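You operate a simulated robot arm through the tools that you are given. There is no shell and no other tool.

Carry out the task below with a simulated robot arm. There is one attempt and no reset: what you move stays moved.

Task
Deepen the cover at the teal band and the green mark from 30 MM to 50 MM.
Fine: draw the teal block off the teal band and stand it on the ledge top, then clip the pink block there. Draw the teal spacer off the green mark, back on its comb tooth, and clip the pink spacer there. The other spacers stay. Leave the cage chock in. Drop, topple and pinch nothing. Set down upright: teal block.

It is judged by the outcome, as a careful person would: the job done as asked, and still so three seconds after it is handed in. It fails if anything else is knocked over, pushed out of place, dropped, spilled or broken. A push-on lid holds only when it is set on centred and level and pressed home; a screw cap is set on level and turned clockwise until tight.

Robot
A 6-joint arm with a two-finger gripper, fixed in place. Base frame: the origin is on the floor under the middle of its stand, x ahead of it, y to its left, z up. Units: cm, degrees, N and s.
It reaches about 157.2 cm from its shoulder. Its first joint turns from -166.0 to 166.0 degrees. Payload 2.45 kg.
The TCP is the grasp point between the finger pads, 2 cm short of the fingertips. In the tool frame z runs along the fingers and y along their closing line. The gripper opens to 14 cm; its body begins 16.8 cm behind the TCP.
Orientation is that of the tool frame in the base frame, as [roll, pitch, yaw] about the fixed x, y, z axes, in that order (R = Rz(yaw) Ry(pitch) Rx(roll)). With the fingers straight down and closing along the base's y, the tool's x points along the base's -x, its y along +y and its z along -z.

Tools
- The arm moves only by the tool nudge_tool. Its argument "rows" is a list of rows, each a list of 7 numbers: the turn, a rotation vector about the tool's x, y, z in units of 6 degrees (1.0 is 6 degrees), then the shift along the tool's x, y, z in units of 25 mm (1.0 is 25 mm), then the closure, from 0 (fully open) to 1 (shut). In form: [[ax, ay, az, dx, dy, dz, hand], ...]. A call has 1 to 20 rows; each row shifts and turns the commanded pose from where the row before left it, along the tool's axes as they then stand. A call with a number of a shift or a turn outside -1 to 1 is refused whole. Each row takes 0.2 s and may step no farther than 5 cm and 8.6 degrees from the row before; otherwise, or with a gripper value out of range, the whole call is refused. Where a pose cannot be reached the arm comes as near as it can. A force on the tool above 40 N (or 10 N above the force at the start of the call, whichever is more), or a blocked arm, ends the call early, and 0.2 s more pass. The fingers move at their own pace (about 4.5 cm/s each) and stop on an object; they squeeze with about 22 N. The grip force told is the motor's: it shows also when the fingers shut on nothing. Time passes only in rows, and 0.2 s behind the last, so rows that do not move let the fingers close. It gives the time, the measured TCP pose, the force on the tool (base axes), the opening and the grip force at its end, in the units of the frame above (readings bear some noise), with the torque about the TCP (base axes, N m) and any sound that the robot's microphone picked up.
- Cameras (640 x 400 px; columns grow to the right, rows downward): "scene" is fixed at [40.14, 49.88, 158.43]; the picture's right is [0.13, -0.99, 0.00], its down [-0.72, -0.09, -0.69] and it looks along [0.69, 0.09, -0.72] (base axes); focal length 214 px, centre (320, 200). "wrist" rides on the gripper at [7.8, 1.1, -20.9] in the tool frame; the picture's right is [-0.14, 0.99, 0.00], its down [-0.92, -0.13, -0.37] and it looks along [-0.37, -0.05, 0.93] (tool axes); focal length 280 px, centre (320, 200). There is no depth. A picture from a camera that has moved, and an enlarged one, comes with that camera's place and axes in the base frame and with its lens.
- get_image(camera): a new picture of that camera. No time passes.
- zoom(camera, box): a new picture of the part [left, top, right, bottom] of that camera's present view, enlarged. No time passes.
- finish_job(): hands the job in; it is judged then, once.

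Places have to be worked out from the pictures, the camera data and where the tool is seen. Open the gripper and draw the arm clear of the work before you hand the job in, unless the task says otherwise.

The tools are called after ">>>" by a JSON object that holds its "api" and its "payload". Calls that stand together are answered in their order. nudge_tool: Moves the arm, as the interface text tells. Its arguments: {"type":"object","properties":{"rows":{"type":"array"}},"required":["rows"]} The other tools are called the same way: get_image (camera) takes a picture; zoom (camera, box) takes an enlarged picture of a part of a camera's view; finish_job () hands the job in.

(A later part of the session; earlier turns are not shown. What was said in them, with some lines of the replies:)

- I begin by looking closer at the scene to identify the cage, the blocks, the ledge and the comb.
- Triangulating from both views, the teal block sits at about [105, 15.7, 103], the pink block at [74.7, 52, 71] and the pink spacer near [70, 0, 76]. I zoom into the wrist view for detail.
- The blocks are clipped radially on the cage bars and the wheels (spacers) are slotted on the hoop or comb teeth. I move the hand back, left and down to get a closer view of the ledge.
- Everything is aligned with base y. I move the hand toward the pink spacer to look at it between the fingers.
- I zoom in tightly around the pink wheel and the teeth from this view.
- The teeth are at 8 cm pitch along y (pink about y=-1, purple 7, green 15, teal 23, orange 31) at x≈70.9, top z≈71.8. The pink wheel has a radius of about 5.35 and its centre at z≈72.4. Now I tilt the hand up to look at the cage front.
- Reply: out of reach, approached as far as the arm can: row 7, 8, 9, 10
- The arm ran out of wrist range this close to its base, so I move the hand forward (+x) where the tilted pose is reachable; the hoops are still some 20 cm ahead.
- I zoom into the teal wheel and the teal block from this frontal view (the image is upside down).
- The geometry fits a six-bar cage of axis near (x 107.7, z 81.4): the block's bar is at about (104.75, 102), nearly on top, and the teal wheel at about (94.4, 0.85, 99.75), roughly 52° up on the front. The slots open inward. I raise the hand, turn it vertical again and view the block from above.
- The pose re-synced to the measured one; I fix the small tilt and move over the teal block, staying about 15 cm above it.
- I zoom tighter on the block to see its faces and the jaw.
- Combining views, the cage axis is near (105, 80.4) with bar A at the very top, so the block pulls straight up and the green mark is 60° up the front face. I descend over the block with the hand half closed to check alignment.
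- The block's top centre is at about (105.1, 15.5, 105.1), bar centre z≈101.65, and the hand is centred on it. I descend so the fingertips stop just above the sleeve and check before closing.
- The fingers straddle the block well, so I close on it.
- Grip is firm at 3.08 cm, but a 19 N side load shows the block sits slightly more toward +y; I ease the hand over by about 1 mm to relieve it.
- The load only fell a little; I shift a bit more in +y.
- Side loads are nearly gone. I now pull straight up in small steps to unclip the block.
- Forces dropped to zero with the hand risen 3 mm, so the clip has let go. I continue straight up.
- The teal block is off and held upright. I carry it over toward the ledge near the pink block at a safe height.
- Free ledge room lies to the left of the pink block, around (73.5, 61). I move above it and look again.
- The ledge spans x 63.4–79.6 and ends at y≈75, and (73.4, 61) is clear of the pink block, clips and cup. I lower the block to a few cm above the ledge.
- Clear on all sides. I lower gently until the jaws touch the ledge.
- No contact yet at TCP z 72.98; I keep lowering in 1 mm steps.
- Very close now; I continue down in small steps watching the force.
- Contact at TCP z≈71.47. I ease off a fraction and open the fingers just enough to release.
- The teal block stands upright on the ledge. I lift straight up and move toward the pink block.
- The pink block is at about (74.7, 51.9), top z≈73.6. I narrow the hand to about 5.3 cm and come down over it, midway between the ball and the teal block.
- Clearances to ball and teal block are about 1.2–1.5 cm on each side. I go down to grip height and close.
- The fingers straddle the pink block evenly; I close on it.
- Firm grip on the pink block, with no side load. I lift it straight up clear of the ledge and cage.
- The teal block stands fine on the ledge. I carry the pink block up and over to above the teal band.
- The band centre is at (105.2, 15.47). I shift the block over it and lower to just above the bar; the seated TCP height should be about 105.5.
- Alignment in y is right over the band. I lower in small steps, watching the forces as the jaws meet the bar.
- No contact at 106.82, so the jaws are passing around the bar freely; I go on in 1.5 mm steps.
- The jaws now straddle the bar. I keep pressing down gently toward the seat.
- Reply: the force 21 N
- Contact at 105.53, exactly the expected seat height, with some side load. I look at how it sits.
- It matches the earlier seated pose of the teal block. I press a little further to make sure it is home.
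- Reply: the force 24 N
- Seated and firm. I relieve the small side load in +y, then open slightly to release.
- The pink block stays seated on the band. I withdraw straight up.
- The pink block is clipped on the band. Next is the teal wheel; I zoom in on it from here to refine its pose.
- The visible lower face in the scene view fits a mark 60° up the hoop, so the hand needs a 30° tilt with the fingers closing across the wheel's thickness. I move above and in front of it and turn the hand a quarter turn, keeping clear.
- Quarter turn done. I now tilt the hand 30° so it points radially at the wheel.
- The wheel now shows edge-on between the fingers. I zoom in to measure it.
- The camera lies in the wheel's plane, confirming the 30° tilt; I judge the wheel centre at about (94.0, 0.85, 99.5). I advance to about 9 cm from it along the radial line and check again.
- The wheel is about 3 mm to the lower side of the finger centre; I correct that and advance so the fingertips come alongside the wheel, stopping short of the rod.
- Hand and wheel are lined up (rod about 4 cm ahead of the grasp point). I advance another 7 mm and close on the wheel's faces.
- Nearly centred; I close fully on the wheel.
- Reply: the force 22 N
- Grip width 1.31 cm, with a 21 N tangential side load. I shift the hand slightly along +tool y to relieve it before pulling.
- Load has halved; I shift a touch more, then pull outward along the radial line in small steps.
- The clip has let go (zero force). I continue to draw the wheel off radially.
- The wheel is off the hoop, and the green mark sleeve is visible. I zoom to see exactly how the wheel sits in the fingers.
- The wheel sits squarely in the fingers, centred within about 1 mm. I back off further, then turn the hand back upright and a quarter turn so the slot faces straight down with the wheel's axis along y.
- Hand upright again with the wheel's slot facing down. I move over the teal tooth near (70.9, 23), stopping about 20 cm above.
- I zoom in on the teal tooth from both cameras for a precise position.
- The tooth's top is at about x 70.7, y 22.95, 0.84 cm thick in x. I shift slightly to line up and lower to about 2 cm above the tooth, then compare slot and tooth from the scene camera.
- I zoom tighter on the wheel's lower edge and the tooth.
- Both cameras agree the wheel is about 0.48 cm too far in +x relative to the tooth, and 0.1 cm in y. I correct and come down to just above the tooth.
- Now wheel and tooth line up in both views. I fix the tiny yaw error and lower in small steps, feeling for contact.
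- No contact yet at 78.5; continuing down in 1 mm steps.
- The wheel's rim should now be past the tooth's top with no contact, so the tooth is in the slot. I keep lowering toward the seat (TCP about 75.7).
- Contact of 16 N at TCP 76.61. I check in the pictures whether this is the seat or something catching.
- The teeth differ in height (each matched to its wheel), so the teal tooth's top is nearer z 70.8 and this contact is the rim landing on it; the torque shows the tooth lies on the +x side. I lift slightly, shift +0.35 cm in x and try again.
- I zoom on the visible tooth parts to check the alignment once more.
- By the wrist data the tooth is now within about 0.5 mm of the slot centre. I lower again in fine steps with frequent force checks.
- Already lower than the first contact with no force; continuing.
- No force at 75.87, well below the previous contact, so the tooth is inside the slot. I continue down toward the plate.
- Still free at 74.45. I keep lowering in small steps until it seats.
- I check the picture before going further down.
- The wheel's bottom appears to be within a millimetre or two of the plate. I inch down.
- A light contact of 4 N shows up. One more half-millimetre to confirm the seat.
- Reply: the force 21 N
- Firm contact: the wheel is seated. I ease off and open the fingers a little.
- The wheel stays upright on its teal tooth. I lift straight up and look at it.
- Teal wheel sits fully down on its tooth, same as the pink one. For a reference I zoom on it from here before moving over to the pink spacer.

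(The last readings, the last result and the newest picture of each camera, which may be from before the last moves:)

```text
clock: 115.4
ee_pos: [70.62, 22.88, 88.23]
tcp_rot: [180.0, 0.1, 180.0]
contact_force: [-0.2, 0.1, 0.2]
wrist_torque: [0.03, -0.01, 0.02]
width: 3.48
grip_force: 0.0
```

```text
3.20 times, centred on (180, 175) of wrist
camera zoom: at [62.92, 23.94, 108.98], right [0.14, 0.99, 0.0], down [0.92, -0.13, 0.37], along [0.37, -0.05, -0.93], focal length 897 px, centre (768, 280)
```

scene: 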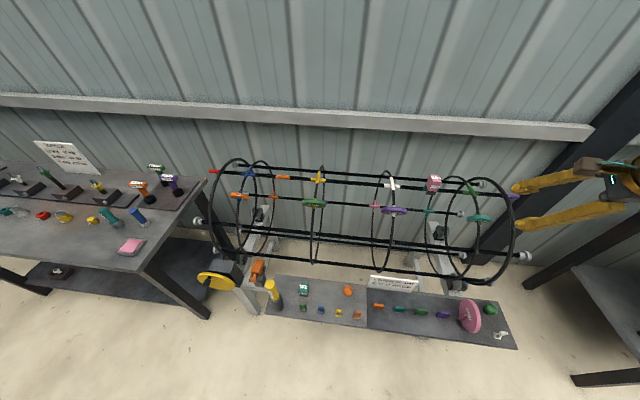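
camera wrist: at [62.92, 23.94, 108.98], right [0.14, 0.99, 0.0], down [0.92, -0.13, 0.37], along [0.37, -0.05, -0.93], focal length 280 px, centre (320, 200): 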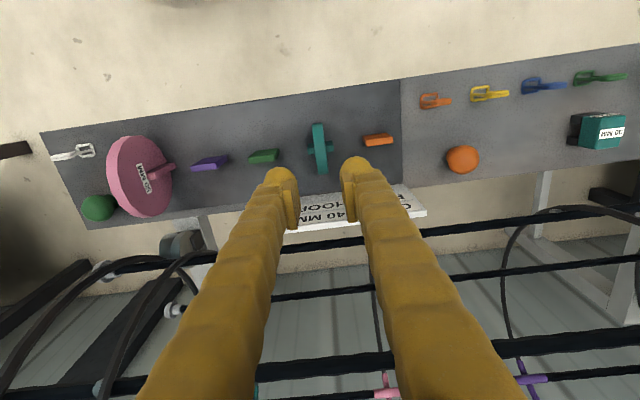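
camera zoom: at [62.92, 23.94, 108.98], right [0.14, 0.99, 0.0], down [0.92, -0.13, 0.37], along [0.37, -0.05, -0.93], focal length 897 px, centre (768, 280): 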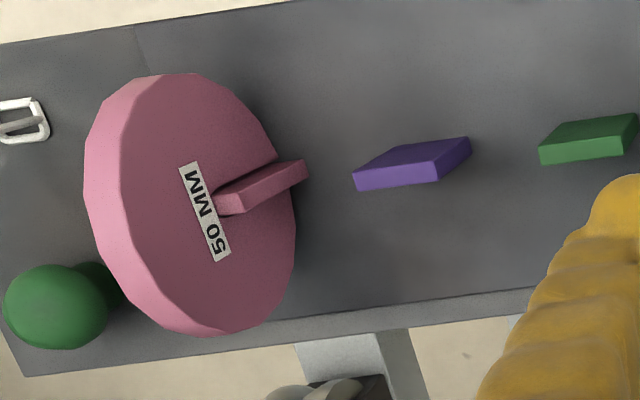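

I move 24 cm along -y to hover over the pink spacer at the same relative pose.

>>> {"api": "nudge_tool", "payload": {"rows": [[0, 0, 0, 0, -0.5, 0, 0.75], [0, 0, 0, 0, -0.9, 0, 0.7], [0, 0, 0, 0, -0.9, 0, 0.65], [0, 0, 0, 0, -0.9, 0, 0.6], [0, 0, 0, 0, -0.9, 0, 0.6], [0, 0, 0, 0, -0.9, 0, 0.6], [0, 0, 0, 0, -0.9, 0, 0.6], [0, 0, 0, 0, -0.9, 0, 0.6], [0, 0, 0, 0, -0.9, 0, 0.6], [0, 0, 0, 0, -0.9, 0, 0.6], [0, 0, 0, 0, -0.7, 0, 0.6], [0, 0, 0, 0, -0.3, 0, 0.6], [0, 0, 0, 0, 0, 0, 0.6]]}}

>>> {"api": "get_image", "payload": {"camera": "wrist"}}

>>> {"api": "zoom", "payload": {"camera": "wrist", "box": [250, 80, 400, 200]}}

```text
clock: 118.2
ee_pos: [70.74, -1.05, 88.17]
tcp_rot: [179.9, 0.0, -180.0]
contact_force: [0.3, -0.1, -0.6]
wrist_torque: [0.04, -0.01, 0.03]
width: 5.59
grip_force: 0.0
```

```text
taken
camera wrist: at [62.98, 0.0, 108.98], right [0.14, 0.99, 0.0], down [0.92, -0.13, 0.37], along [0.37, -0.05, -0.93], focal length 280 px, centre (320, 200)
```

wrist: 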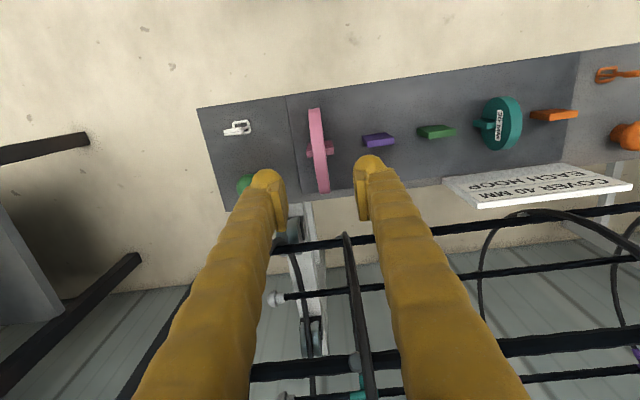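

```text
3.33 times, centred on (325, 140) of wrist
camera zoom: at [62.98, 0.0, 108.98], right [0.14, 0.99, 0.0], down [0.92, -0.13, 0.37], along [0.37, -0.05, -0.93], focal length 935 px, centre (303, 400)
```

zoom: 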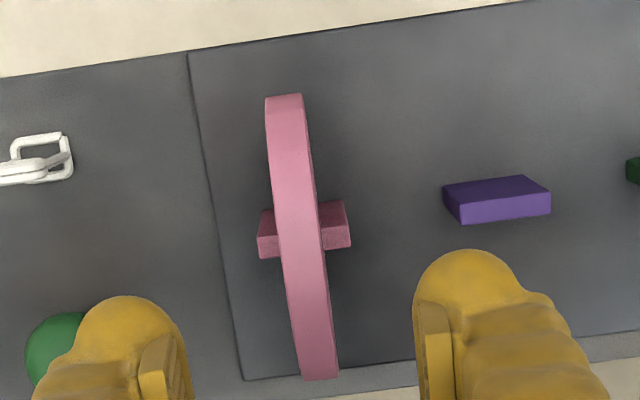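

The pink wheel is at the same x as the teal one was and midway between the fingers. I align x to 70.57 and descend so the pads take its upper part.

>>> {"api": "nudge_tool", "payload": {"rows": [[0, 0, 0, 0.05, 0, 0.5, 0.65], [0, 0, 0, 0, 0, 0.8, 0.65], [0, 0, 0, 0, 0, 0.8, 0.65], [0, 0, 0, 0, 0, 0.8, 0.65], [0, 0, 0, 0, 0, 0.8, 0.65], [0, 0, 0, 0, 0, 0.6, 0.65], [0, 0, 0, 0, 0, 0.2, 0.65], [0, 0, 0, 0, 0, 0, 0.65]]}}

>>> {"api": "zoom", "payload": {"camera": "wrist", "box": [250, 80, 390, 230]}}

>>> {"api": "zoom", "payload": {"camera": "scene", "box": [440, 280, 510, 345]}}

```text
clock: 120.0
ee_pos: [70.49, -1.11, 76.9]
tcp_rot: [179.9, 0.2, -180.0]
contact_force: [0.4, 0.1, -0.3]
wrist_torque: [-0.02, 0.02, -0.01]
width: 4.91
grip_force: 0.1
```

```text
2.67 times, centred on (320, 155) of wrist
camera zoom: at [62.81, 0.0, 97.73], right [0.14, 0.99, 0.0], down [0.92, -0.13, 0.37], along [0.37, -0.05, -0.93], focal length 748 px, centre (320, 320)
```

zoom: 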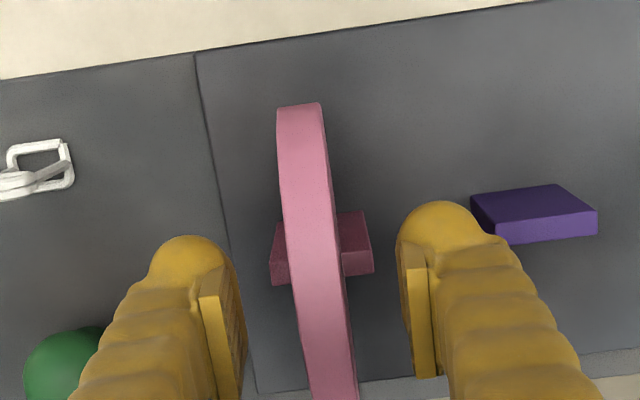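

```text
6.15 times, centred on (475, 312) of scene
camera zoom: at [40.14, 49.88, 158.43], right [0.13, -0.99, 0.0], down [-0.72, -0.09, -0.69], along [0.69, 0.09, -0.72], focal length 1320 px, centre (-634, -492)
```

zoom: 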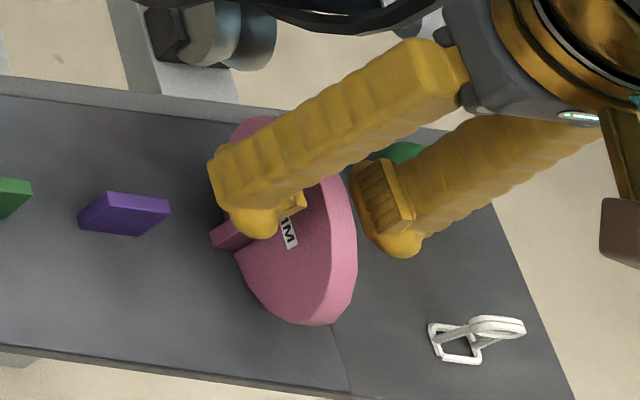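

Well centred in y; x reads about 0.9 mm short of my reference, so I correct that and close on the wheel.

>>> {"api": "nudge_tool", "payload": {"rows": [[0, 0, 0, -0.035, 0, 0, 0.65], [0, 0, 0, 0, 0, 0, 0.8], [0, 0, 0, 0, 0, 0, 0.9], [0, 0, 0, 0, 0, 0, 1], [0, 0, 0, 0, 0, 0, 1], [0, 0, 0, 0, 0, 0, 1], [0, 0, 0, 0, 0, 0, 1]]}}

>>> {"api": "zoom", "payload": {"camera": "wrist", "box": [250, 80, 390, 260]}}

```text
clock: 121.6
ee_pos: [70.52, -1.05, 76.92]
tcp_rot: [179.8, 0.1, -180.0]
contact_force: [-0.2, 0.4, -0.2]
wrist_torque: [0.01, 0.01, -0.02]
width: 1.31
grip_force: 22.3
```

```text
2.22 times, centred on (320, 170) of wrist
camera zoom: at [62.9, 0.0, 97.75], right [0.14, 0.99, 0.0], down [0.92, -0.13, 0.37], along [0.37, -0.05, -0.93], focal length 623 px, centre (320, 267)
```

zoom: 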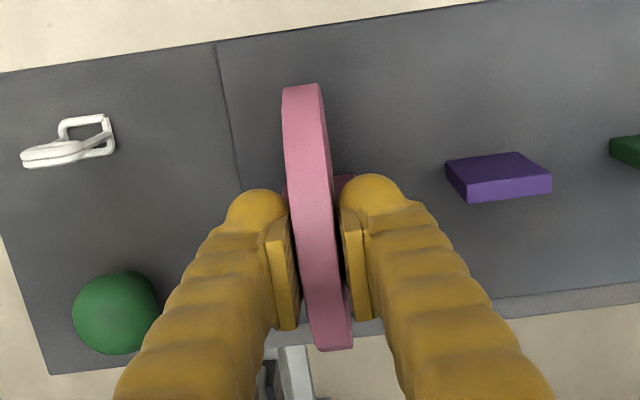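

Good grip with no side load. I lift the pink wheel straight up off its tooth.

>>> {"api": "nudge_tool", "payload": {"rows": [[0, 0, 0, 0, 0, -0.05, 1], [0, 0, 0, 0, 0, -0.1, 1], [0, 0, 0, 0, 0, -0.2, 1], [0, 0, 0, 0, 0, -0.3, 1], [0, 0, 0, 0, 0, -0.4, 1], [0, 0, 0, 0, 0, -0.4, 1], [0, 0, 0, 0, 0, -0.4, 1], [0, 0, 0, 0, 0, -0.4, 1], [0, 0, 0, 0, 0, -0.4, 1], [0, 0, 0, 0, 0, -0.5, 1], [0, 0, 0, 0, 0, 0, 1]]}}

>>> {"api": "zoom", "payload": {"camera": "wrist", "box": [250, 80, 390, 260]}}

>>> {"api": "zoom", "payload": {"camera": "scene", "box": [440, 270, 510, 335]}}

```text
clock: 124.0
ee_pos: [70.46, -1.12, 84.76]
tcp_rot: [179.9, 0.1, -180.0]
contact_force: [-0.3, 0.4, -0.6]
wrist_torque: [0.03, 0.02, 0.0]
width: 1.29
grip_force: 22.1
```

```text
2.22 times, centred on (320, 170) of wrist
camera zoom: at [62.91, 0.0, 105.59], right [0.14, 0.99, 0.0], down [0.92, -0.13, 0.37], along [0.37, -0.05, -0.93], focal length 623 px, centre (320, 267)
```

zoom: 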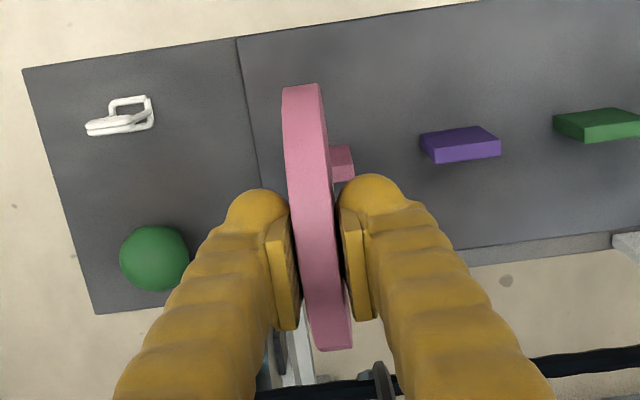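

```text
6.15 times, centred on (475, 302) of scene
camera zoom: at [40.14, 49.88, 158.43], right [0.13, -0.99, 0.0], down [-0.72, -0.09, -0.69], along [0.69, 0.09, -0.72], focal length 1320 px, centre (-634, -431)
```

zoom: 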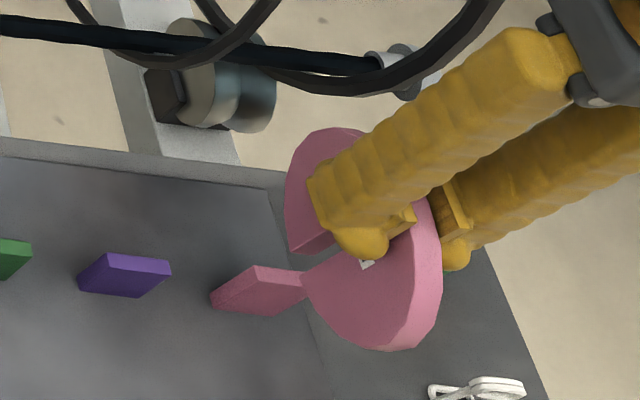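

The pink wheel is off its tooth with its slot facing down, held at the same offset as the teal one was. I raise it and move to the same clear turning point in front of the green mark.

>>> {"api": "nudge_tool", "payload": {"rows": [[0, 0, 0, 0, 0, -0.6, 1], [0, 0, 0, 0, 0, -0.9, 1], [0, 0, 0, 0, 0, -0.9, 1], [0, 0, 0, 0, 0, -0.9, 1], [0, 0, 0, 0, 0, -0.9, 1], [0, 0, 0, 0, 0, -0.9, 1], [0, 0, 0, 0, 0, -0.9, 1], [0, 0, 0, 0, 0, -0.9, 1], [0, 0, 0, 0, 0, -0.9, 1], [0, 0, 0, 0, 0, -0.9, 1], [0, 0, 0, 0, 0, -0.9, 1], [0, 0, 0, 0, 0, -0.9, 1], [0, 0, 0, 0, 0, -0.9, 1], [0, 0, 0, 0, 0, -0.9, 1], [0, 0, 0, -0.7, 0.1, -0.3, 1], [0, 0, 0, -0.9, 0.1, 0, 1], [0, 0, 0, -0.9, 0.1, 0, 1], [0, 0, 0, -0.9, 0.2, 0, 1], [0, 0, 0, -0.7, 0.2, 0, 1], [0, 0, 0, 0, 0, 0, 1]]}}

>>> {"api": "nudge_tool", "payload": {"rows": [[0, 0, 1, 0, 0, 0, 1], [0, 0, 1, 0, 0, 0, 1], [0, 0, 1, 0, 0, 0, 1], [0, 0, 1, 0, 0, 0, 1], [0, 0, 1, 0, 0, 0, 1], [0, 0, 1, 0, 0, 0, 1], [0, 0, 1, 0, 0, 0, 1], [0, 0, 1, 0, 0, 0, 1], [0, 0, 1, 0, 0, 0, 1], [0, 0, 1, 0, 0, 0, 1], [0, 0, 1, 0, 0, 0, 1], [0, 0, 1, 0, 0, 0, 1], [0, 0, 1, 0, 0, 0, 1], [0, 0, 1, 0, 0, 0, 1], [0, 0, 1, 0, 0, 0, 1], [0, 0, 0, 0, 0, 0, 1]]}}

```text
clock: 128.2
ee_pos: [80.73, 0.72, 116.28]
tcp_rot: [179.9, 0.1, 179.9]
contact_force: [0.4, -0.2, 0.1]
wrist_torque: [-0.04, 0.0, -0.01]
width: 1.32
grip_force: 22.2
```

```text
clock: 131.6
ee_pos: [80.73, 0.73, 116.25]
tcp_rot: [179.9, -0.1, 89.9]
contact_force: [-0.7, -0.3, 0.5]
wrist_torque: [-0.02, -0.01, -0.01]
width: 1.28
grip_force: 21.8
```

Turned. I tilt 30° toward the hoop and line up on the radial line of the green mark, holding about 3 cm short of the rod.

>>> {"api": "nudge_tool", "payload": {"rows": [[-1, 0, 0, 0, 0, 0, 1], [-1, 0, 0, 0, 0, 0, 1], [-1, 0, 0, 0, 0, 0, 1], [-1, 0, 0, 0, 0, 0, 1], [-1, 0, 0, 0, 0, 0, 1], [0, 0, 0, 0, 0.6, 0.3, 1], [0, 0, 0, 0, 0.58, 0.5, 1], [0, 0, 0, 0.01, 0, 0.8, 1], [0, 0, 0, 0, 0, 0.8, 1], [0, 0, 0, 0, 0, 0.5, 1], [0, 0, 0, 0, 0, 0, 1]]}}

>>> {"api": "zoom", "payload": {"camera": "wrist", "box": [220, 60, 420, 230]}}

>>> {"api": "zoom", "payload": {"camera": "scene", "box": [440, 150, 560, 240]}}

```text
clock: 134.0
ee_pos: [86.92, 0.61, 111.48]
tcp_rot: [149.8, -0.1, 90.0]
contact_force: [0.0, 0.6, -0.1]
wrist_torque: [0.0, -0.02, -0.02]
width: 1.31
grip_force: 22.1
```

```text
2.35 times, centred on (320, 145) of wrist
camera zoom: at [77.58, 8.41, 130.03], right [0.86, -0.14, 0.5], down [-0.3, -0.92, 0.25], along [0.42, -0.36, -0.83], focal length 660 px, centre (320, 329)
```

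zoom: 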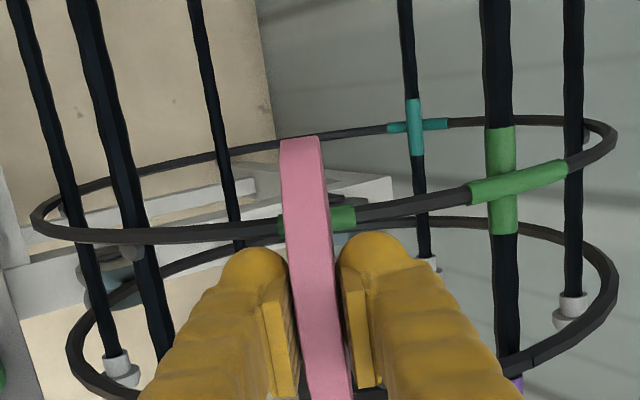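

```text
4.44 times, centred on (500, 195) of scene
camera zoom: at [40.14, 49.88, 158.43], right [0.13, -0.99, 0.0], down [-0.72, -0.09, -0.69], along [0.69, 0.09, -0.72], focal length 953 px, centre (-480, 222)
```

zoom: 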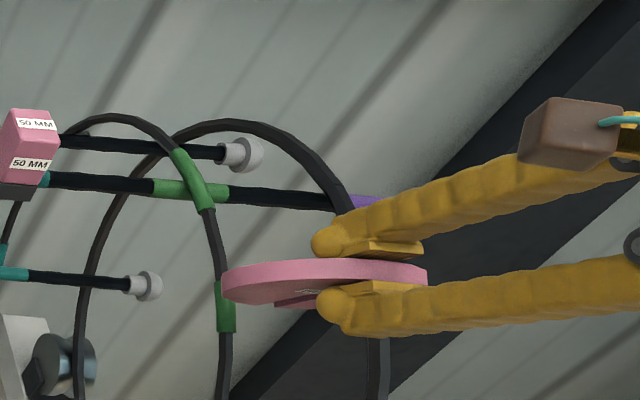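

Tangential alignment is right (131.0); y is about 1.7 mm short of the teal reference, which I correct while advancing to just before the rod.

>>> {"api": "nudge_tool", "payload": {"rows": [[0, 0, 0, 0.068, 0, 0.3, 1], [0, 0, 0, 0, 0, 0.5, 1], [0, 0, 0, 0, 0, 0.5, 1], [0, 0, 0, 0, 0, 0, 1]]}}

>>> {"api": "zoom", "payload": {"camera": "wrist", "box": [260, 80, 380, 190]}}

>>> {"api": "zoom", "payload": {"camera": "scene", "box": [460, 190, 520, 235]}}

```text
clock: 135.0
ee_pos: [88.48, 0.88, 108.7]
tcp_rot: [149.9, -0.2, 89.9]
contact_force: [0.6, -1.2, 0.2]
wrist_torque: [0.02, 0.02, 0.04]
width: 1.31
grip_force: 22.4
```

```text
3.64 times, centred on (320, 135) of wrist
camera zoom: at [79.18, 8.66, 127.21], right [0.86, -0.14, 0.5], down [-0.3, -0.92, 0.25], along [0.42, -0.36, -0.83], focal length 1020 px, centre (320, 436)
```

zoom: 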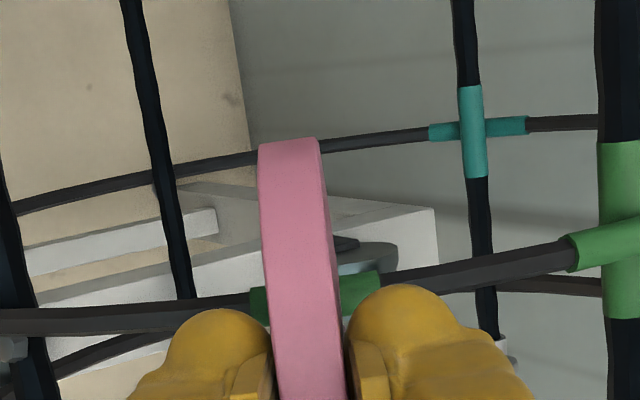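

```text
8.89 times, centred on (490, 212) of scene
camera zoom: at [40.14, 49.88, 158.43], right [0.13, -0.99, 0.0], down [-0.72, -0.09, -0.69], along [0.69, 0.09, -0.72], focal length 1906 px, centre (-1191, 89)
```

zoom: 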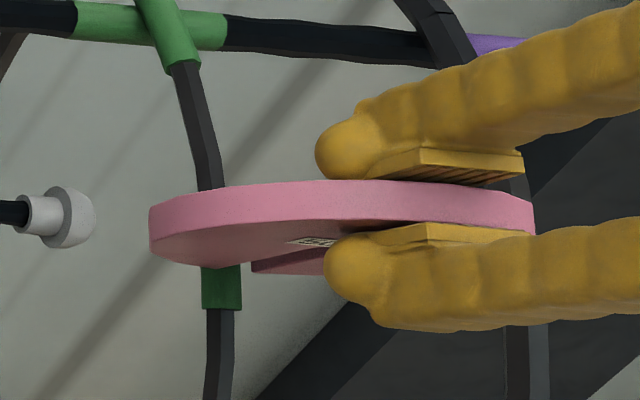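

Close to the rod now. I zoom in from the scene camera to check the slot mouth against the rod.

>>> {"api": "zoom", "payload": {"camera": "scene", "box": [472, 205, 500, 226]}}

>>> {"api": "get_image", "payload": {"camera": "wrist"}}

```text
16.00 times, centred on (486, 216) of scene
camera zoom: at [40.14, 49.88, 158.43], right [0.13, -0.99, 0.0], down [-0.72, -0.09, -0.69], along [0.69, 0.09, -0.72], focal length 3432 px, centre (-2336, -48)
```

zoom: 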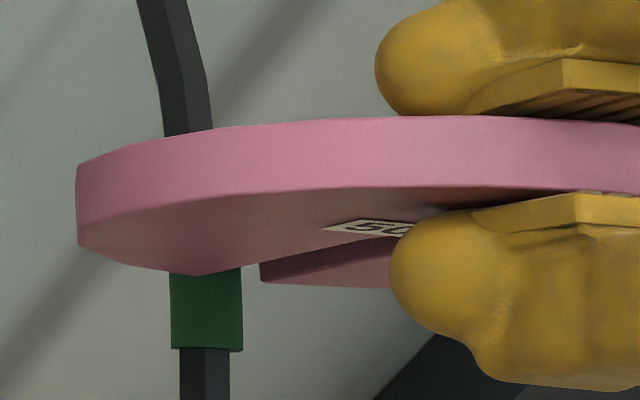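

```text
taken
camera wrist: at [79.18, 8.66, 127.21], right [0.86, -0.14, 0.5], down [-0.3, -0.92, 0.25], along [0.42, -0.36, -0.83], focal length 280 px, centre (320, 200)
```

wrist: 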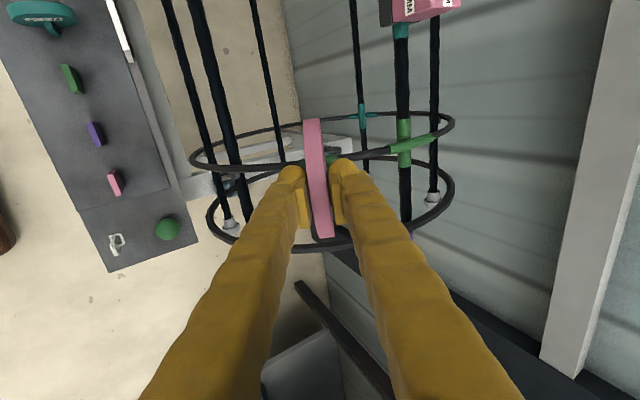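

The slot mouth lines up with the rod within about a millimetre. I advance slowly so the rod enters the slot.

>>> {"api": "nudge_tool", "payload": {"rows": [[0, 0, 0, -0.02, 0, 0.15, 1], [0, 0, 0, 0, 0, 0.15, 1], [0, 0, 0, 0, 0, 0.1, 1], [0, 0, 0, 0, 0, 0.1, 1], [0, 0, 0, 0, 0, 0, 1]]}}

```text
clock: 136.2
ee_pos: [89.14, 0.78, 107.57]
tcp_rot: [149.9, 0.0, 90.0]
contact_force: [0.0, -0.2, -0.6]
wrist_torque: [-0.01, 0.02, 0.02]
width: 1.32
grip_force: 21.9
```

No contact yet; continuing in 1.5 mm steps.

>>> {"api": "nudge_tool", "payload": {"rows": [[0, 0, 0, 0, 0, 0.06, 1], [0, 0, 0, 0, 0, 0.06, 1], [0, 0, 0, 0, 0, 0.06, 1], [0, 0, 0, 0, 0, 0, 1]]}}

>>> {"api": "zoom", "payload": {"camera": "scene", "box": [472, 205, 500, 226]}}

```text
clock: 137.2
ee_pos: [89.5, 0.83, 107.25]
tcp_rot: [149.8, -0.2, 90.0]
contact_force: [0.0, 0.8, -0.6]
wrist_torque: [0.04, 0.01, 0.01]
width: 1.28
grip_force: 21.9
```

```text
16.00 times, centred on (486, 216) of scene
camera zoom: at [40.14, 49.88, 158.43], right [0.13, -0.99, 0.0], down [-0.72, -0.09, -0.69], along [0.69, 0.09, -0.72], focal length 3432 px, centre (-2336, -48)
```

zoom: 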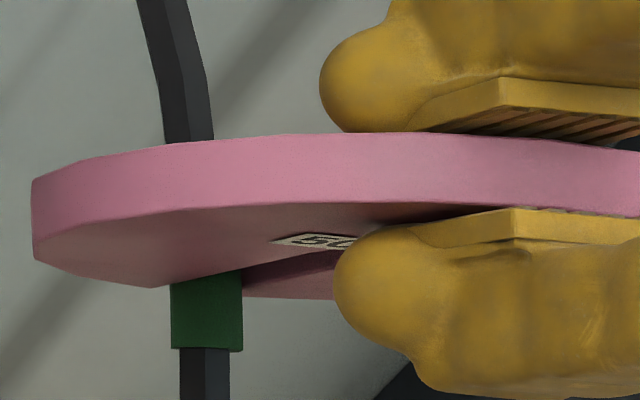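

The rod has entered the slot mouth. I keep pushing in gently.

>>> {"api": "nudge_tool", "payload": {"rows": [[0, 0, 0, 0, 0, 0.08, 1], [0, 0, 0, 0, 0, 0.08, 1], [0, 0, 0, 0, 0, 0.08, 1], [0, 0, 0, 0, 0, 0.08, 1], [0, 0, 0, 0, 0, 0, 1]]}}

```text
clock: 138.4
ee_pos: [89.8, 0.79, 106.45]
tcp_rot: [149.9, -0.1, 90.0]
contact_force: [-0.6, 0.1, -0.3]
wrist_torque: [-0.01, 0.03, 0.0]
width: 1.32
grip_force: 21.8
```

>>> {"api": "nudge_tool", "payload": {"rows": [[0, 0, 0, 0, 0, 0.08, 1], [0, 0, 0, 0, 0, 0.08, 1], [0, 0, 0, 0, 0, 0.08, 1], [0, 0, 0, 0, 0, 0.08, 1], [0, 0, 0, 0, 0, 0, 1]]}}

>>> {"api": "zoom", "payload": {"camera": "scene", "box": [468, 205, 500, 229]}}

```text
clock: 139.6
ee_pos: [90.12, 0.88, 105.79]
tcp_rot: [149.9, -0.1, 90.0]
contact_force: [-0.2, -0.6, -0.3]
wrist_torque: [0.0, 0.0, 0.05]
width: 1.31
grip_force: 21.8
```

```text
16.00 times, centred on (484, 217) of scene
camera zoom: at [40.14, 49.88, 158.43], right [0.13, -0.99, 0.0], down [-0.72, -0.09, -0.69], along [0.69, 0.09, -0.72], focal length 3432 px, centre (-2304, -72)
```

zoom: 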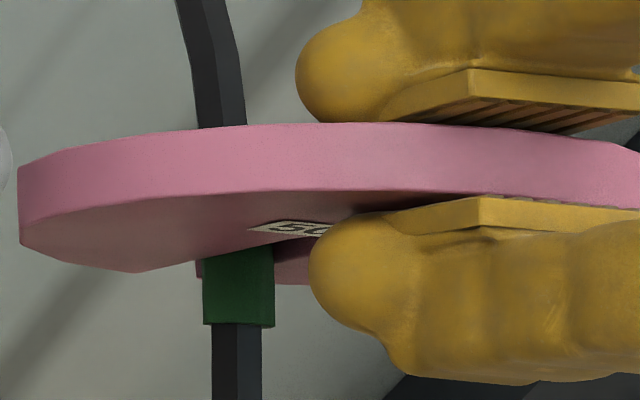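

The rod is well inside the slot, still force-free. I continue.

>>> {"api": "nudge_tool", "payload": {"rows": [[0, 0, 0, 0, 0, 0.08, 1], [0, 0, 0, 0, 0, 0.08, 1], [0, 0, 0, 0, 0, 0.08, 1], [0, 0, 0, 0, 0, 0.08, 1], [0, 0, 0, 0, 0, 0, 1]]}}

```text
clock: 140.8
ee_pos: [90.62, 0.75, 105.09]
tcp_rot: [149.8, -0.1, 90.0]
contact_force: [-0.2, -1.1, 0.5]
wrist_torque: [0.02, 0.0, -0.03]
width: 1.29
grip_force: 21.9
```

>>> {"api": "nudge_tool", "payload": {"rows": [[0, 0, 0, 0, 0, 0.08, 1], [0, 0, 0, 0, 0, 0.08, 1], [0, 0, 0, 0, 0, 0.08, 1], [0, 0, 0, 0, 0, 0.06, 1], [0, 0, 0, 0, 0, 0, 1]]}}

>>> {"api": "zoom", "payload": {"camera": "scene", "box": [464, 203, 500, 230]}}

>>> {"api": "zoom", "payload": {"camera": "wrist", "box": [260, 80, 380, 190]}}

```text
clock: 142.0
ee_pos: [90.82, 0.85, 104.59]
tcp_rot: [149.9, -0.1, 90.0]
contact_force: [0.2, 0.5, 0.3]
wrist_torque: [0.02, 0.01, -0.02]
width: 1.3
grip_force: 22.0
```

```text
14.81 times, centred on (482, 216) of scene
camera zoom: at [40.14, 49.88, 158.43], right [0.13, -0.99, 0.0], down [-0.72, -0.09, -0.69], along [0.69, 0.09, -0.72], focal length 3177 px, centre (-2080, -44)
```

zoom: 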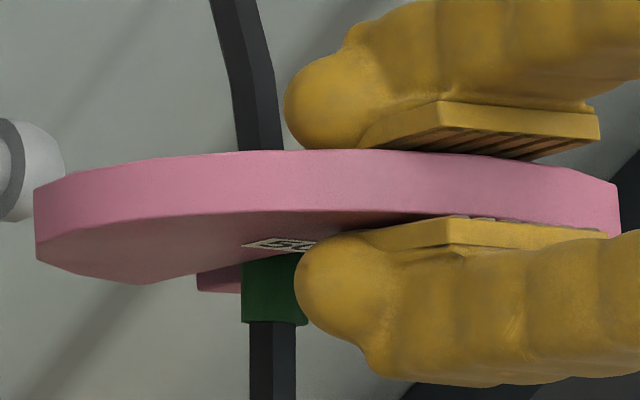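

```text
3.64 times, centred on (320, 135) of wrist
camera zoom: at [81.6, 8.59, 123.06], right [0.86, -0.14, 0.5], down [-0.3, -0.92, 0.25], along [0.42, -0.36, -0.83], focal length 1020 px, centre (320, 436)
```

zoom: 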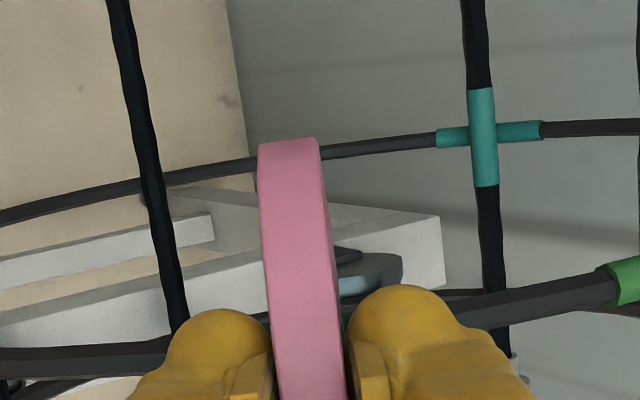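

About 1.7 cm to go by my estimate. I continue in smaller steps.

>>> {"api": "nudge_tool", "payload": {"rows": [[0, 0, 0, 0, 0, 0.06, 1], [0, 0, 0, 0, 0, 0.06, 1], [0, 0, 0, 0, 0, 0.06, 1], [0, 0, 0, 0, 0, 0.06, 1], [0, 0, 0, 0, 0, 0, 1]]}}

```text
clock: 143.2
ee_pos: [91.24, 0.92, 103.98]
tcp_rot: [149.9, -0.1, 90.1]
contact_force: [-0.6, -0.2, -1.0]
wrist_torque: [-0.03, -0.01, -0.01]
width: 1.29
grip_force: 22.2
```

>>> {"api": "nudge_tool", "payload": {"rows": [[0, 0, 0, 0, 0, 0.06, 1], [0, 0, 0, 0, 0, 0.06, 1], [0, 0, 0, 0, 0, 0.06, 1], [0, 0, 0, 0, 0, 0, 1]]}}

```text
clock: 144.2
ee_pos: [91.59, 0.75, 103.69]
tcp_rot: [149.9, -0.1, 90.0]
contact_force: [0.8, -0.8, -0.1]
wrist_torque: [0.0, 0.01, 0.0]
width: 1.28
grip_force: 22.1
```

Still no force at 44.0 along the radial; the seat should be within a centimetre. Finer steps now.

>>> {"api": "nudge_tool", "payload": {"rows": [[0, 0, 0, 0, 0, 0.04, 1], [0, 0, 0, 0, 0, 0.04, 1], [0, 0, 0, 0, 0, 0.04, 1], [0, 0, 0, 0, 0, 0, 1]]}}

```text
clock: 145.2
ee_pos: [91.64, 0.96, 103.26]
tcp_rot: [150.1, 0.0, 90.0]
contact_force: [-28.1, 3.5, 3.6]
wrist_torque: [0.04, 0.31, 0.06]
width: 1.3
grip_force: 22.4
```

A clip-in force appeared at 43.6, right at the expected seat, with a tangential load. I relieve it by shifting slightly along -tool y.

>>> {"api": "nudge_tool", "payload": {"rows": [[0, 0, 0, 0, -0.04, 0, 1], [0, 0, 0, 0, 0, 0, 1]]}}

>>> {"api": "zoom", "payload": {"camera": "scene", "box": [464, 203, 500, 230]}}

>>> {"api": "zoom", "payload": {"camera": "wrist", "box": [260, 80, 380, 190]}}

```text
clock: 145.8
ee_pos: [91.6, 0.9, 103.1]
tcp_rot: [149.9, -0.2, 90.1]
contact_force: [-12.5, 4.4, -2.9]
wrist_torque: [0.07, 0.15, 0.07]
width: 1.31
grip_force: 22.5
```

```text
14.81 times, centred on (482, 216) of scene
camera zoom: at [40.14, 49.88, 158.43], right [0.13, -0.99, 0.0], down [-0.72, -0.09, -0.69], along [0.69, 0.09, -0.72], focal length 3177 px, centre (-2080, -44)
```

zoom: 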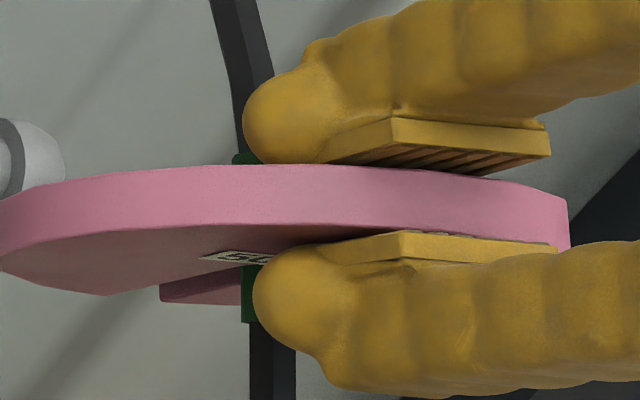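

```text
3.64 times, centred on (320, 135) of wrist
camera zoom: at [82.22, 8.62, 121.81], right [0.86, -0.14, 0.5], down [-0.3, -0.92, 0.25], along [0.42, -0.36, -0.83], focal length 1020 px, centre (320, 436)
```

zoom: 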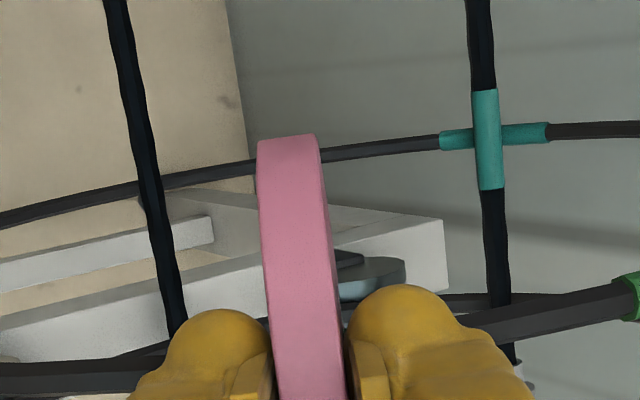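

The load is halving as I relieve it; I shift a little more and then press inward slightly to make sure it is home.

>>> {"api": "nudge_tool", "payload": {"rows": [[0, 0, 0, 0, -0.03, 0, 1], [0, 0, 0, 0, 0, 0.02, 1], [0, 0, 0, 0, 0, 0, 1]]}}

```text
clock: 146.6
ee_pos: [91.49, 0.76, 103.29]
tcp_rot: [149.8, -0.1, 90.0]
contact_force: [-4.4, 4.6, 6.2]
wrist_torque: [0.07, 0.02, -0.01]
width: 1.31
grip_force: 22.4
```

Tangential load is gone. I press inward another half millimetre to confirm a firm seat.

>>> {"api": "nudge_tool", "payload": {"rows": [[0, 0, 0, 0.01, 0, 0.03, 1], [0, 0, 0, 0, 0, 0, 1]]}}

```text
clock: 147.2
ee_pos: [91.6, 0.88, 103.23]
tcp_rot: [149.8, -0.1, 90.1]
contact_force: [-3.8, -4.0, 17.9]
wrist_torque: [-0.06, -0.06, -0.05]
width: 1.26
grip_force: 22.2
```

Firm at 17 N: the wheel is home. I ease the pressure and open the fingers a little.

>>> {"api": "nudge_tool", "payload": {"rows": [[0, 0, 0, 0, 0, -0.03, 1], [0, 0, 0, 0, 0, 0, 0.86], [0, 0, 0, 0, 0, 0, 0.86], [0, 0, 0, 0, 0, 0, 0.75], [0, 0, 0, 0, 0, 0, 0.75]]}}

>>> {"api": "zoom", "payload": {"camera": "scene", "box": [460, 195, 504, 228]}}

>>> {"api": "zoom", "payload": {"camera": "wrist", "box": [260, 80, 380, 250]}}

```text
clock: 148.4
ee_pos: [91.51, 0.84, 103.0]
tcp_rot: [149.9, -0.1, 90.0]
contact_force: [-0.1, -0.3, -0.8]
wrist_torque: [-0.01, -0.04, -0.04]
width: 3.48
grip_force: 0.2
```

```text
12.12 times, centred on (482, 212) of scene
camera zoom: at [40.14, 49.88, 158.43], right [0.13, -0.99, 0.0], down [-0.72, -0.09, -0.69], along [0.69, 0.09, -0.72], focal length 2600 px, centre (-1644, 61)
```

zoom: 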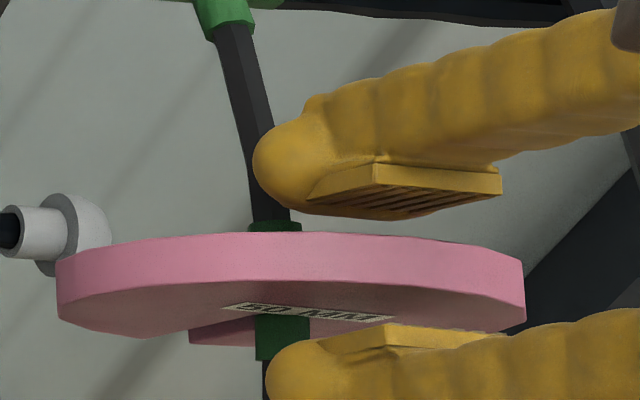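

```text
2.35 times, centred on (320, 165) of wrist
camera zoom: at [82.18, 8.64, 121.72], right [0.86, -0.14, 0.5], down [-0.3, -0.92, 0.25], along [0.42, -0.36, -0.83], focal length 660 px, centre (320, 282)
```

zoom: 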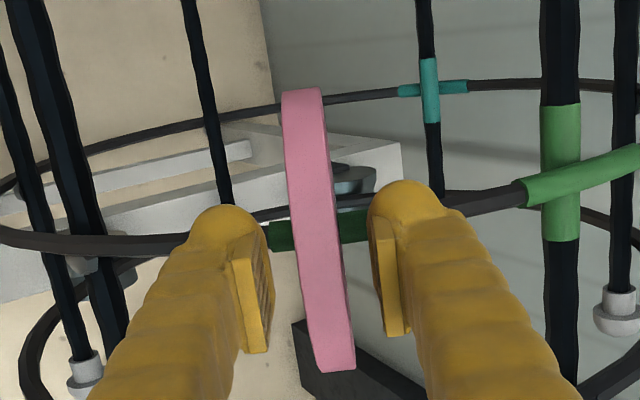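

The pink wheel stays put on the green mark. I withdraw straight back along the radial line.

>>> {"api": "nudge_tool", "payload": {"rows": [[0, 0, 0, 0, 0, -0.2, 0.75], [0, 0, 0, 0, 0, -0.4, 0.72], [0, 0, 0, 0, 0, -0.6, 0.7], [0, 0, 0, 0, 0, -0.8, 0.7], [0, 0, 0, 0, 0, -0.9, 0.7], [0, 0, 0, 0, 0, -0.9, 0.7], [0, 0, 0, 0, 0, -0.9, 0.7], [0, 0, 0, 0, 0, -0.9, 0.7], [0, 0, 0, 0, 0, -0.9, 0.7], [0, 0, 0, 0, 0, 0, 0.7]]}}

>>> {"api": "zoom", "payload": {"camera": "scene", "box": [420, 160, 540, 250]}}

>>> {"api": "zoom", "payload": {"camera": "wrist", "box": [220, 60, 440, 230]}}

>>> {"api": "get_image", "payload": {"camera": "scene"}}

```text
clock: 150.6
ee_pos: [83.43, 0.71, 117.37]
tcp_rot: [149.9, -0.1, 89.9]
contact_force: [-0.7, 0.3, -0.4]
wrist_torque: [-0.01, -0.01, -0.02]
width: 4.22
grip_force: 0.1
```

```text
4.44 times, centred on (480, 205) of scene
camera zoom: at [40.14, 49.88, 158.43], right [0.13, -0.99, 0.0], down [-0.72, -0.09, -0.69], along [0.69, 0.09, -0.72], focal length 953 px, centre (-391, 178)
```

zoom: 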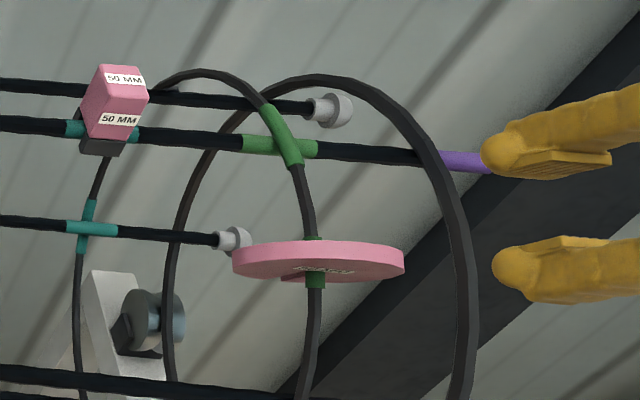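

```text
2.35 times, centred on (330, 145) of wrist
camera zoom: at [74.04, 8.58, 135.94], right [0.86, -0.14, 0.5], down [-0.3, -0.92, 0.25], along [0.42, -0.36, -0.83], focal length 660 px, centre (296, 329)
```

zoom: 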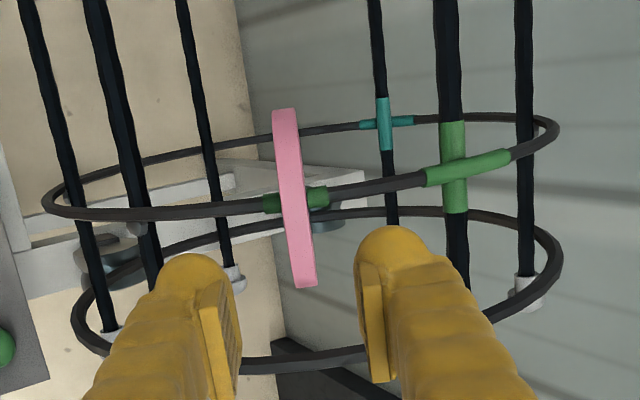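

```text
taken
```

scene: 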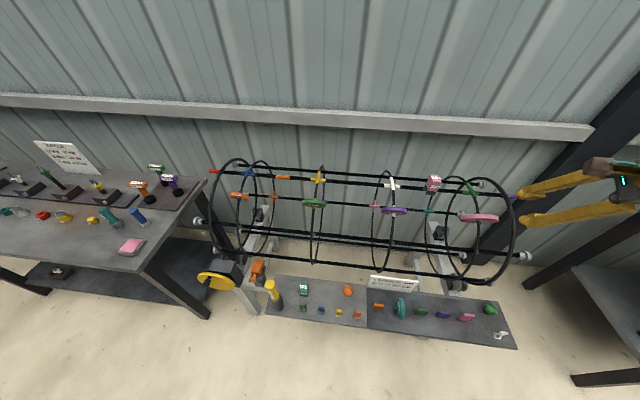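

Both 50 mm pieces are on. I open the hand fully and draw the arm further back, clear of the work.

>>> {"api": "nudge_tool", "payload": {"rows": [[0, 0, 0, 0, 0, -0.6, 0.6], [0, 0, 0, 0, 0, -0.8, 0.4], [0, 0, 0, 0, 0, -0.8, 0.2], [0, 0, 0, 0, 0, -0.8, 0], [0, 0, 0, 0, 0, -0.6, 0], [0, 0, 0, 0, 0, 0, 0], [0, 0, 0, 0, 0, 0, 0], [0, 0, 0, 0, 0, 0, 0]]}}

>>> {"api": "zoom", "payload": {"camera": "scene", "box": [420, 160, 540, 250]}}

>>> {"api": "zoom", "payload": {"camera": "scene", "box": [230, 250, 390, 340]}}

>>> {"api": "zoom", "payload": {"camera": "scene", "box": [370, 270, 530, 360]}}

>>> {"api": "zoom", "payload": {"camera": "scene", "box": [190, 150, 430, 300]}}

>>> {"api": "get_image", "payload": {"camera": "wrist"}}

```text
clock: 152.4
ee_pos: [78.87, 0.94, 124.94]
tcp_rot: [149.9, -0.1, 89.9]
contact_force: [-0.3, 0.4, 0.5]
wrist_torque: [-0.03, -0.01, -0.04]
width: 13.97
grip_force: 0.1
```

```text
4.44 times, centred on (480, 205) of scene
camera zoom: at [40.14, 49.88, 158.43], right [0.13, -0.99, 0.0], down [-0.72, -0.09, -0.69], along [0.69, 0.09, -0.72], focal length 953 px, centre (-391, 178)
```

zoom: 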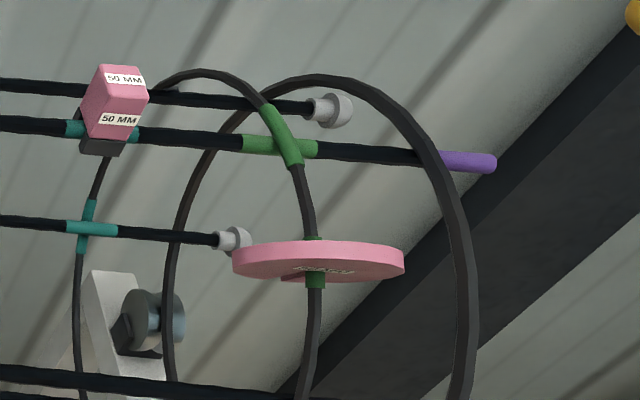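

```text
4.00 times, centred on (310, 295) of scene
camera zoom: at [40.14, 49.88, 158.43], right [0.13, -0.99, 0.0], down [-0.72, -0.09, -0.69], along [0.69, 0.09, -0.72], focal length 858 px, centre (360, -180)
```

zoom: 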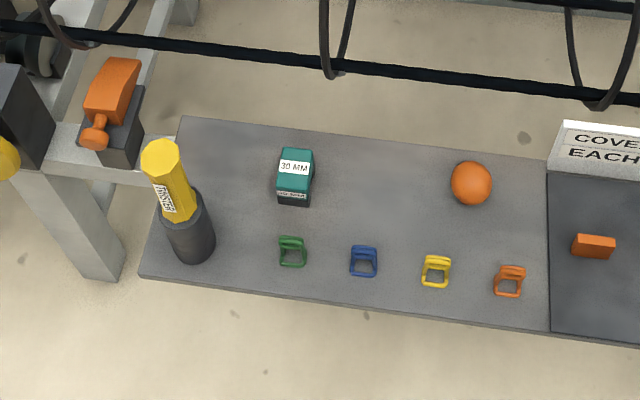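

```text
4.00 times, centred on (450, 315) of scene
camera zoom: at [40.14, 49.88, 158.43], right [0.13, -0.99, 0.0], down [-0.72, -0.09, -0.69], along [0.69, 0.09, -0.72], focal length 858 px, centre (-200, -260)
```

zoom: 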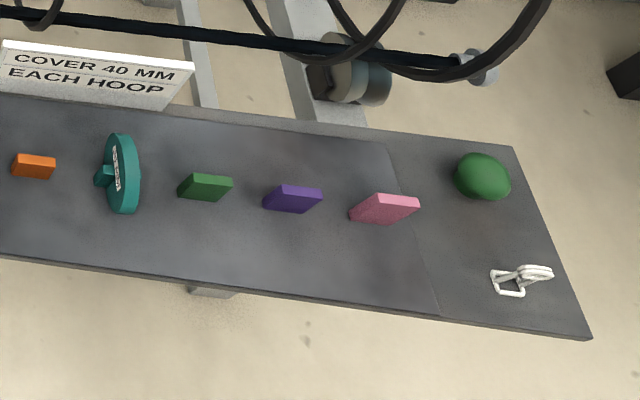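

```text
2.67 times, centred on (310, 225) of scene
camera zoom: at [40.14, 49.88, 158.43], right [0.13, -0.99, 0.0], down [-0.72, -0.09, -0.69], along [0.69, 0.09, -0.72], focal length 572 px, centre (347, 133)
```

zoom: 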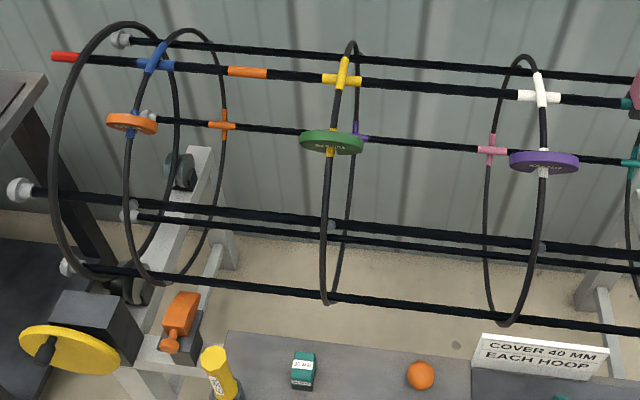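

```text
taken
camera wrist: at [69.55, 8.66, 143.55], right [0.86, -0.14, 0.5], down [-0.3, -0.92, 0.25], along [0.42, -0.36, -0.83], focal length 280 px, centre (320, 200)
```

wrist: 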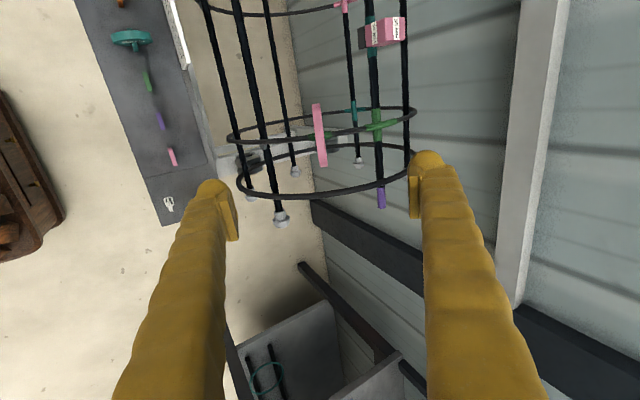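

The pictures show the job complete: the pink block is on the teal band and the pink wheel is on the green mark. The teal block stands upright on the ledge and the teal wheel is on its own tooth. The chock and the other spacers are untouched, and the hand is open and clear, so I hand the job in.

>>> {"api": "finish_job", "payload": {}}

```text
The job is handed in.
```

The cover at the teal band and the green mark is now set at 50 mm, and I've handed the job in.

- **Teal band:** I drew the 30 mm teal block off and stood it upright on the ledge top. The 50 mm pink block is clipped in its place and pressed home.
- **Green mark:** I drew the 30 mm teal spacer off and put it back on its own comb tooth. The 50 mm pink spacer is clipped in its place and pressed home.
- **Everything else:** In the final pictures the other spacers have not moved and the cage chock is still in. Nothing was dropped or knocked over, and the hand is open and clear of the work.

While I was putting the teal spacer back, its rim first landed on top of its tooth at about 16 N. I lifted it, shifted it about 4 mm and it then went down onto the tooth without catching.

The sign on the ledge reads "COVER 40 MM EACH HOOP". I followed your instruction of 50 mm.
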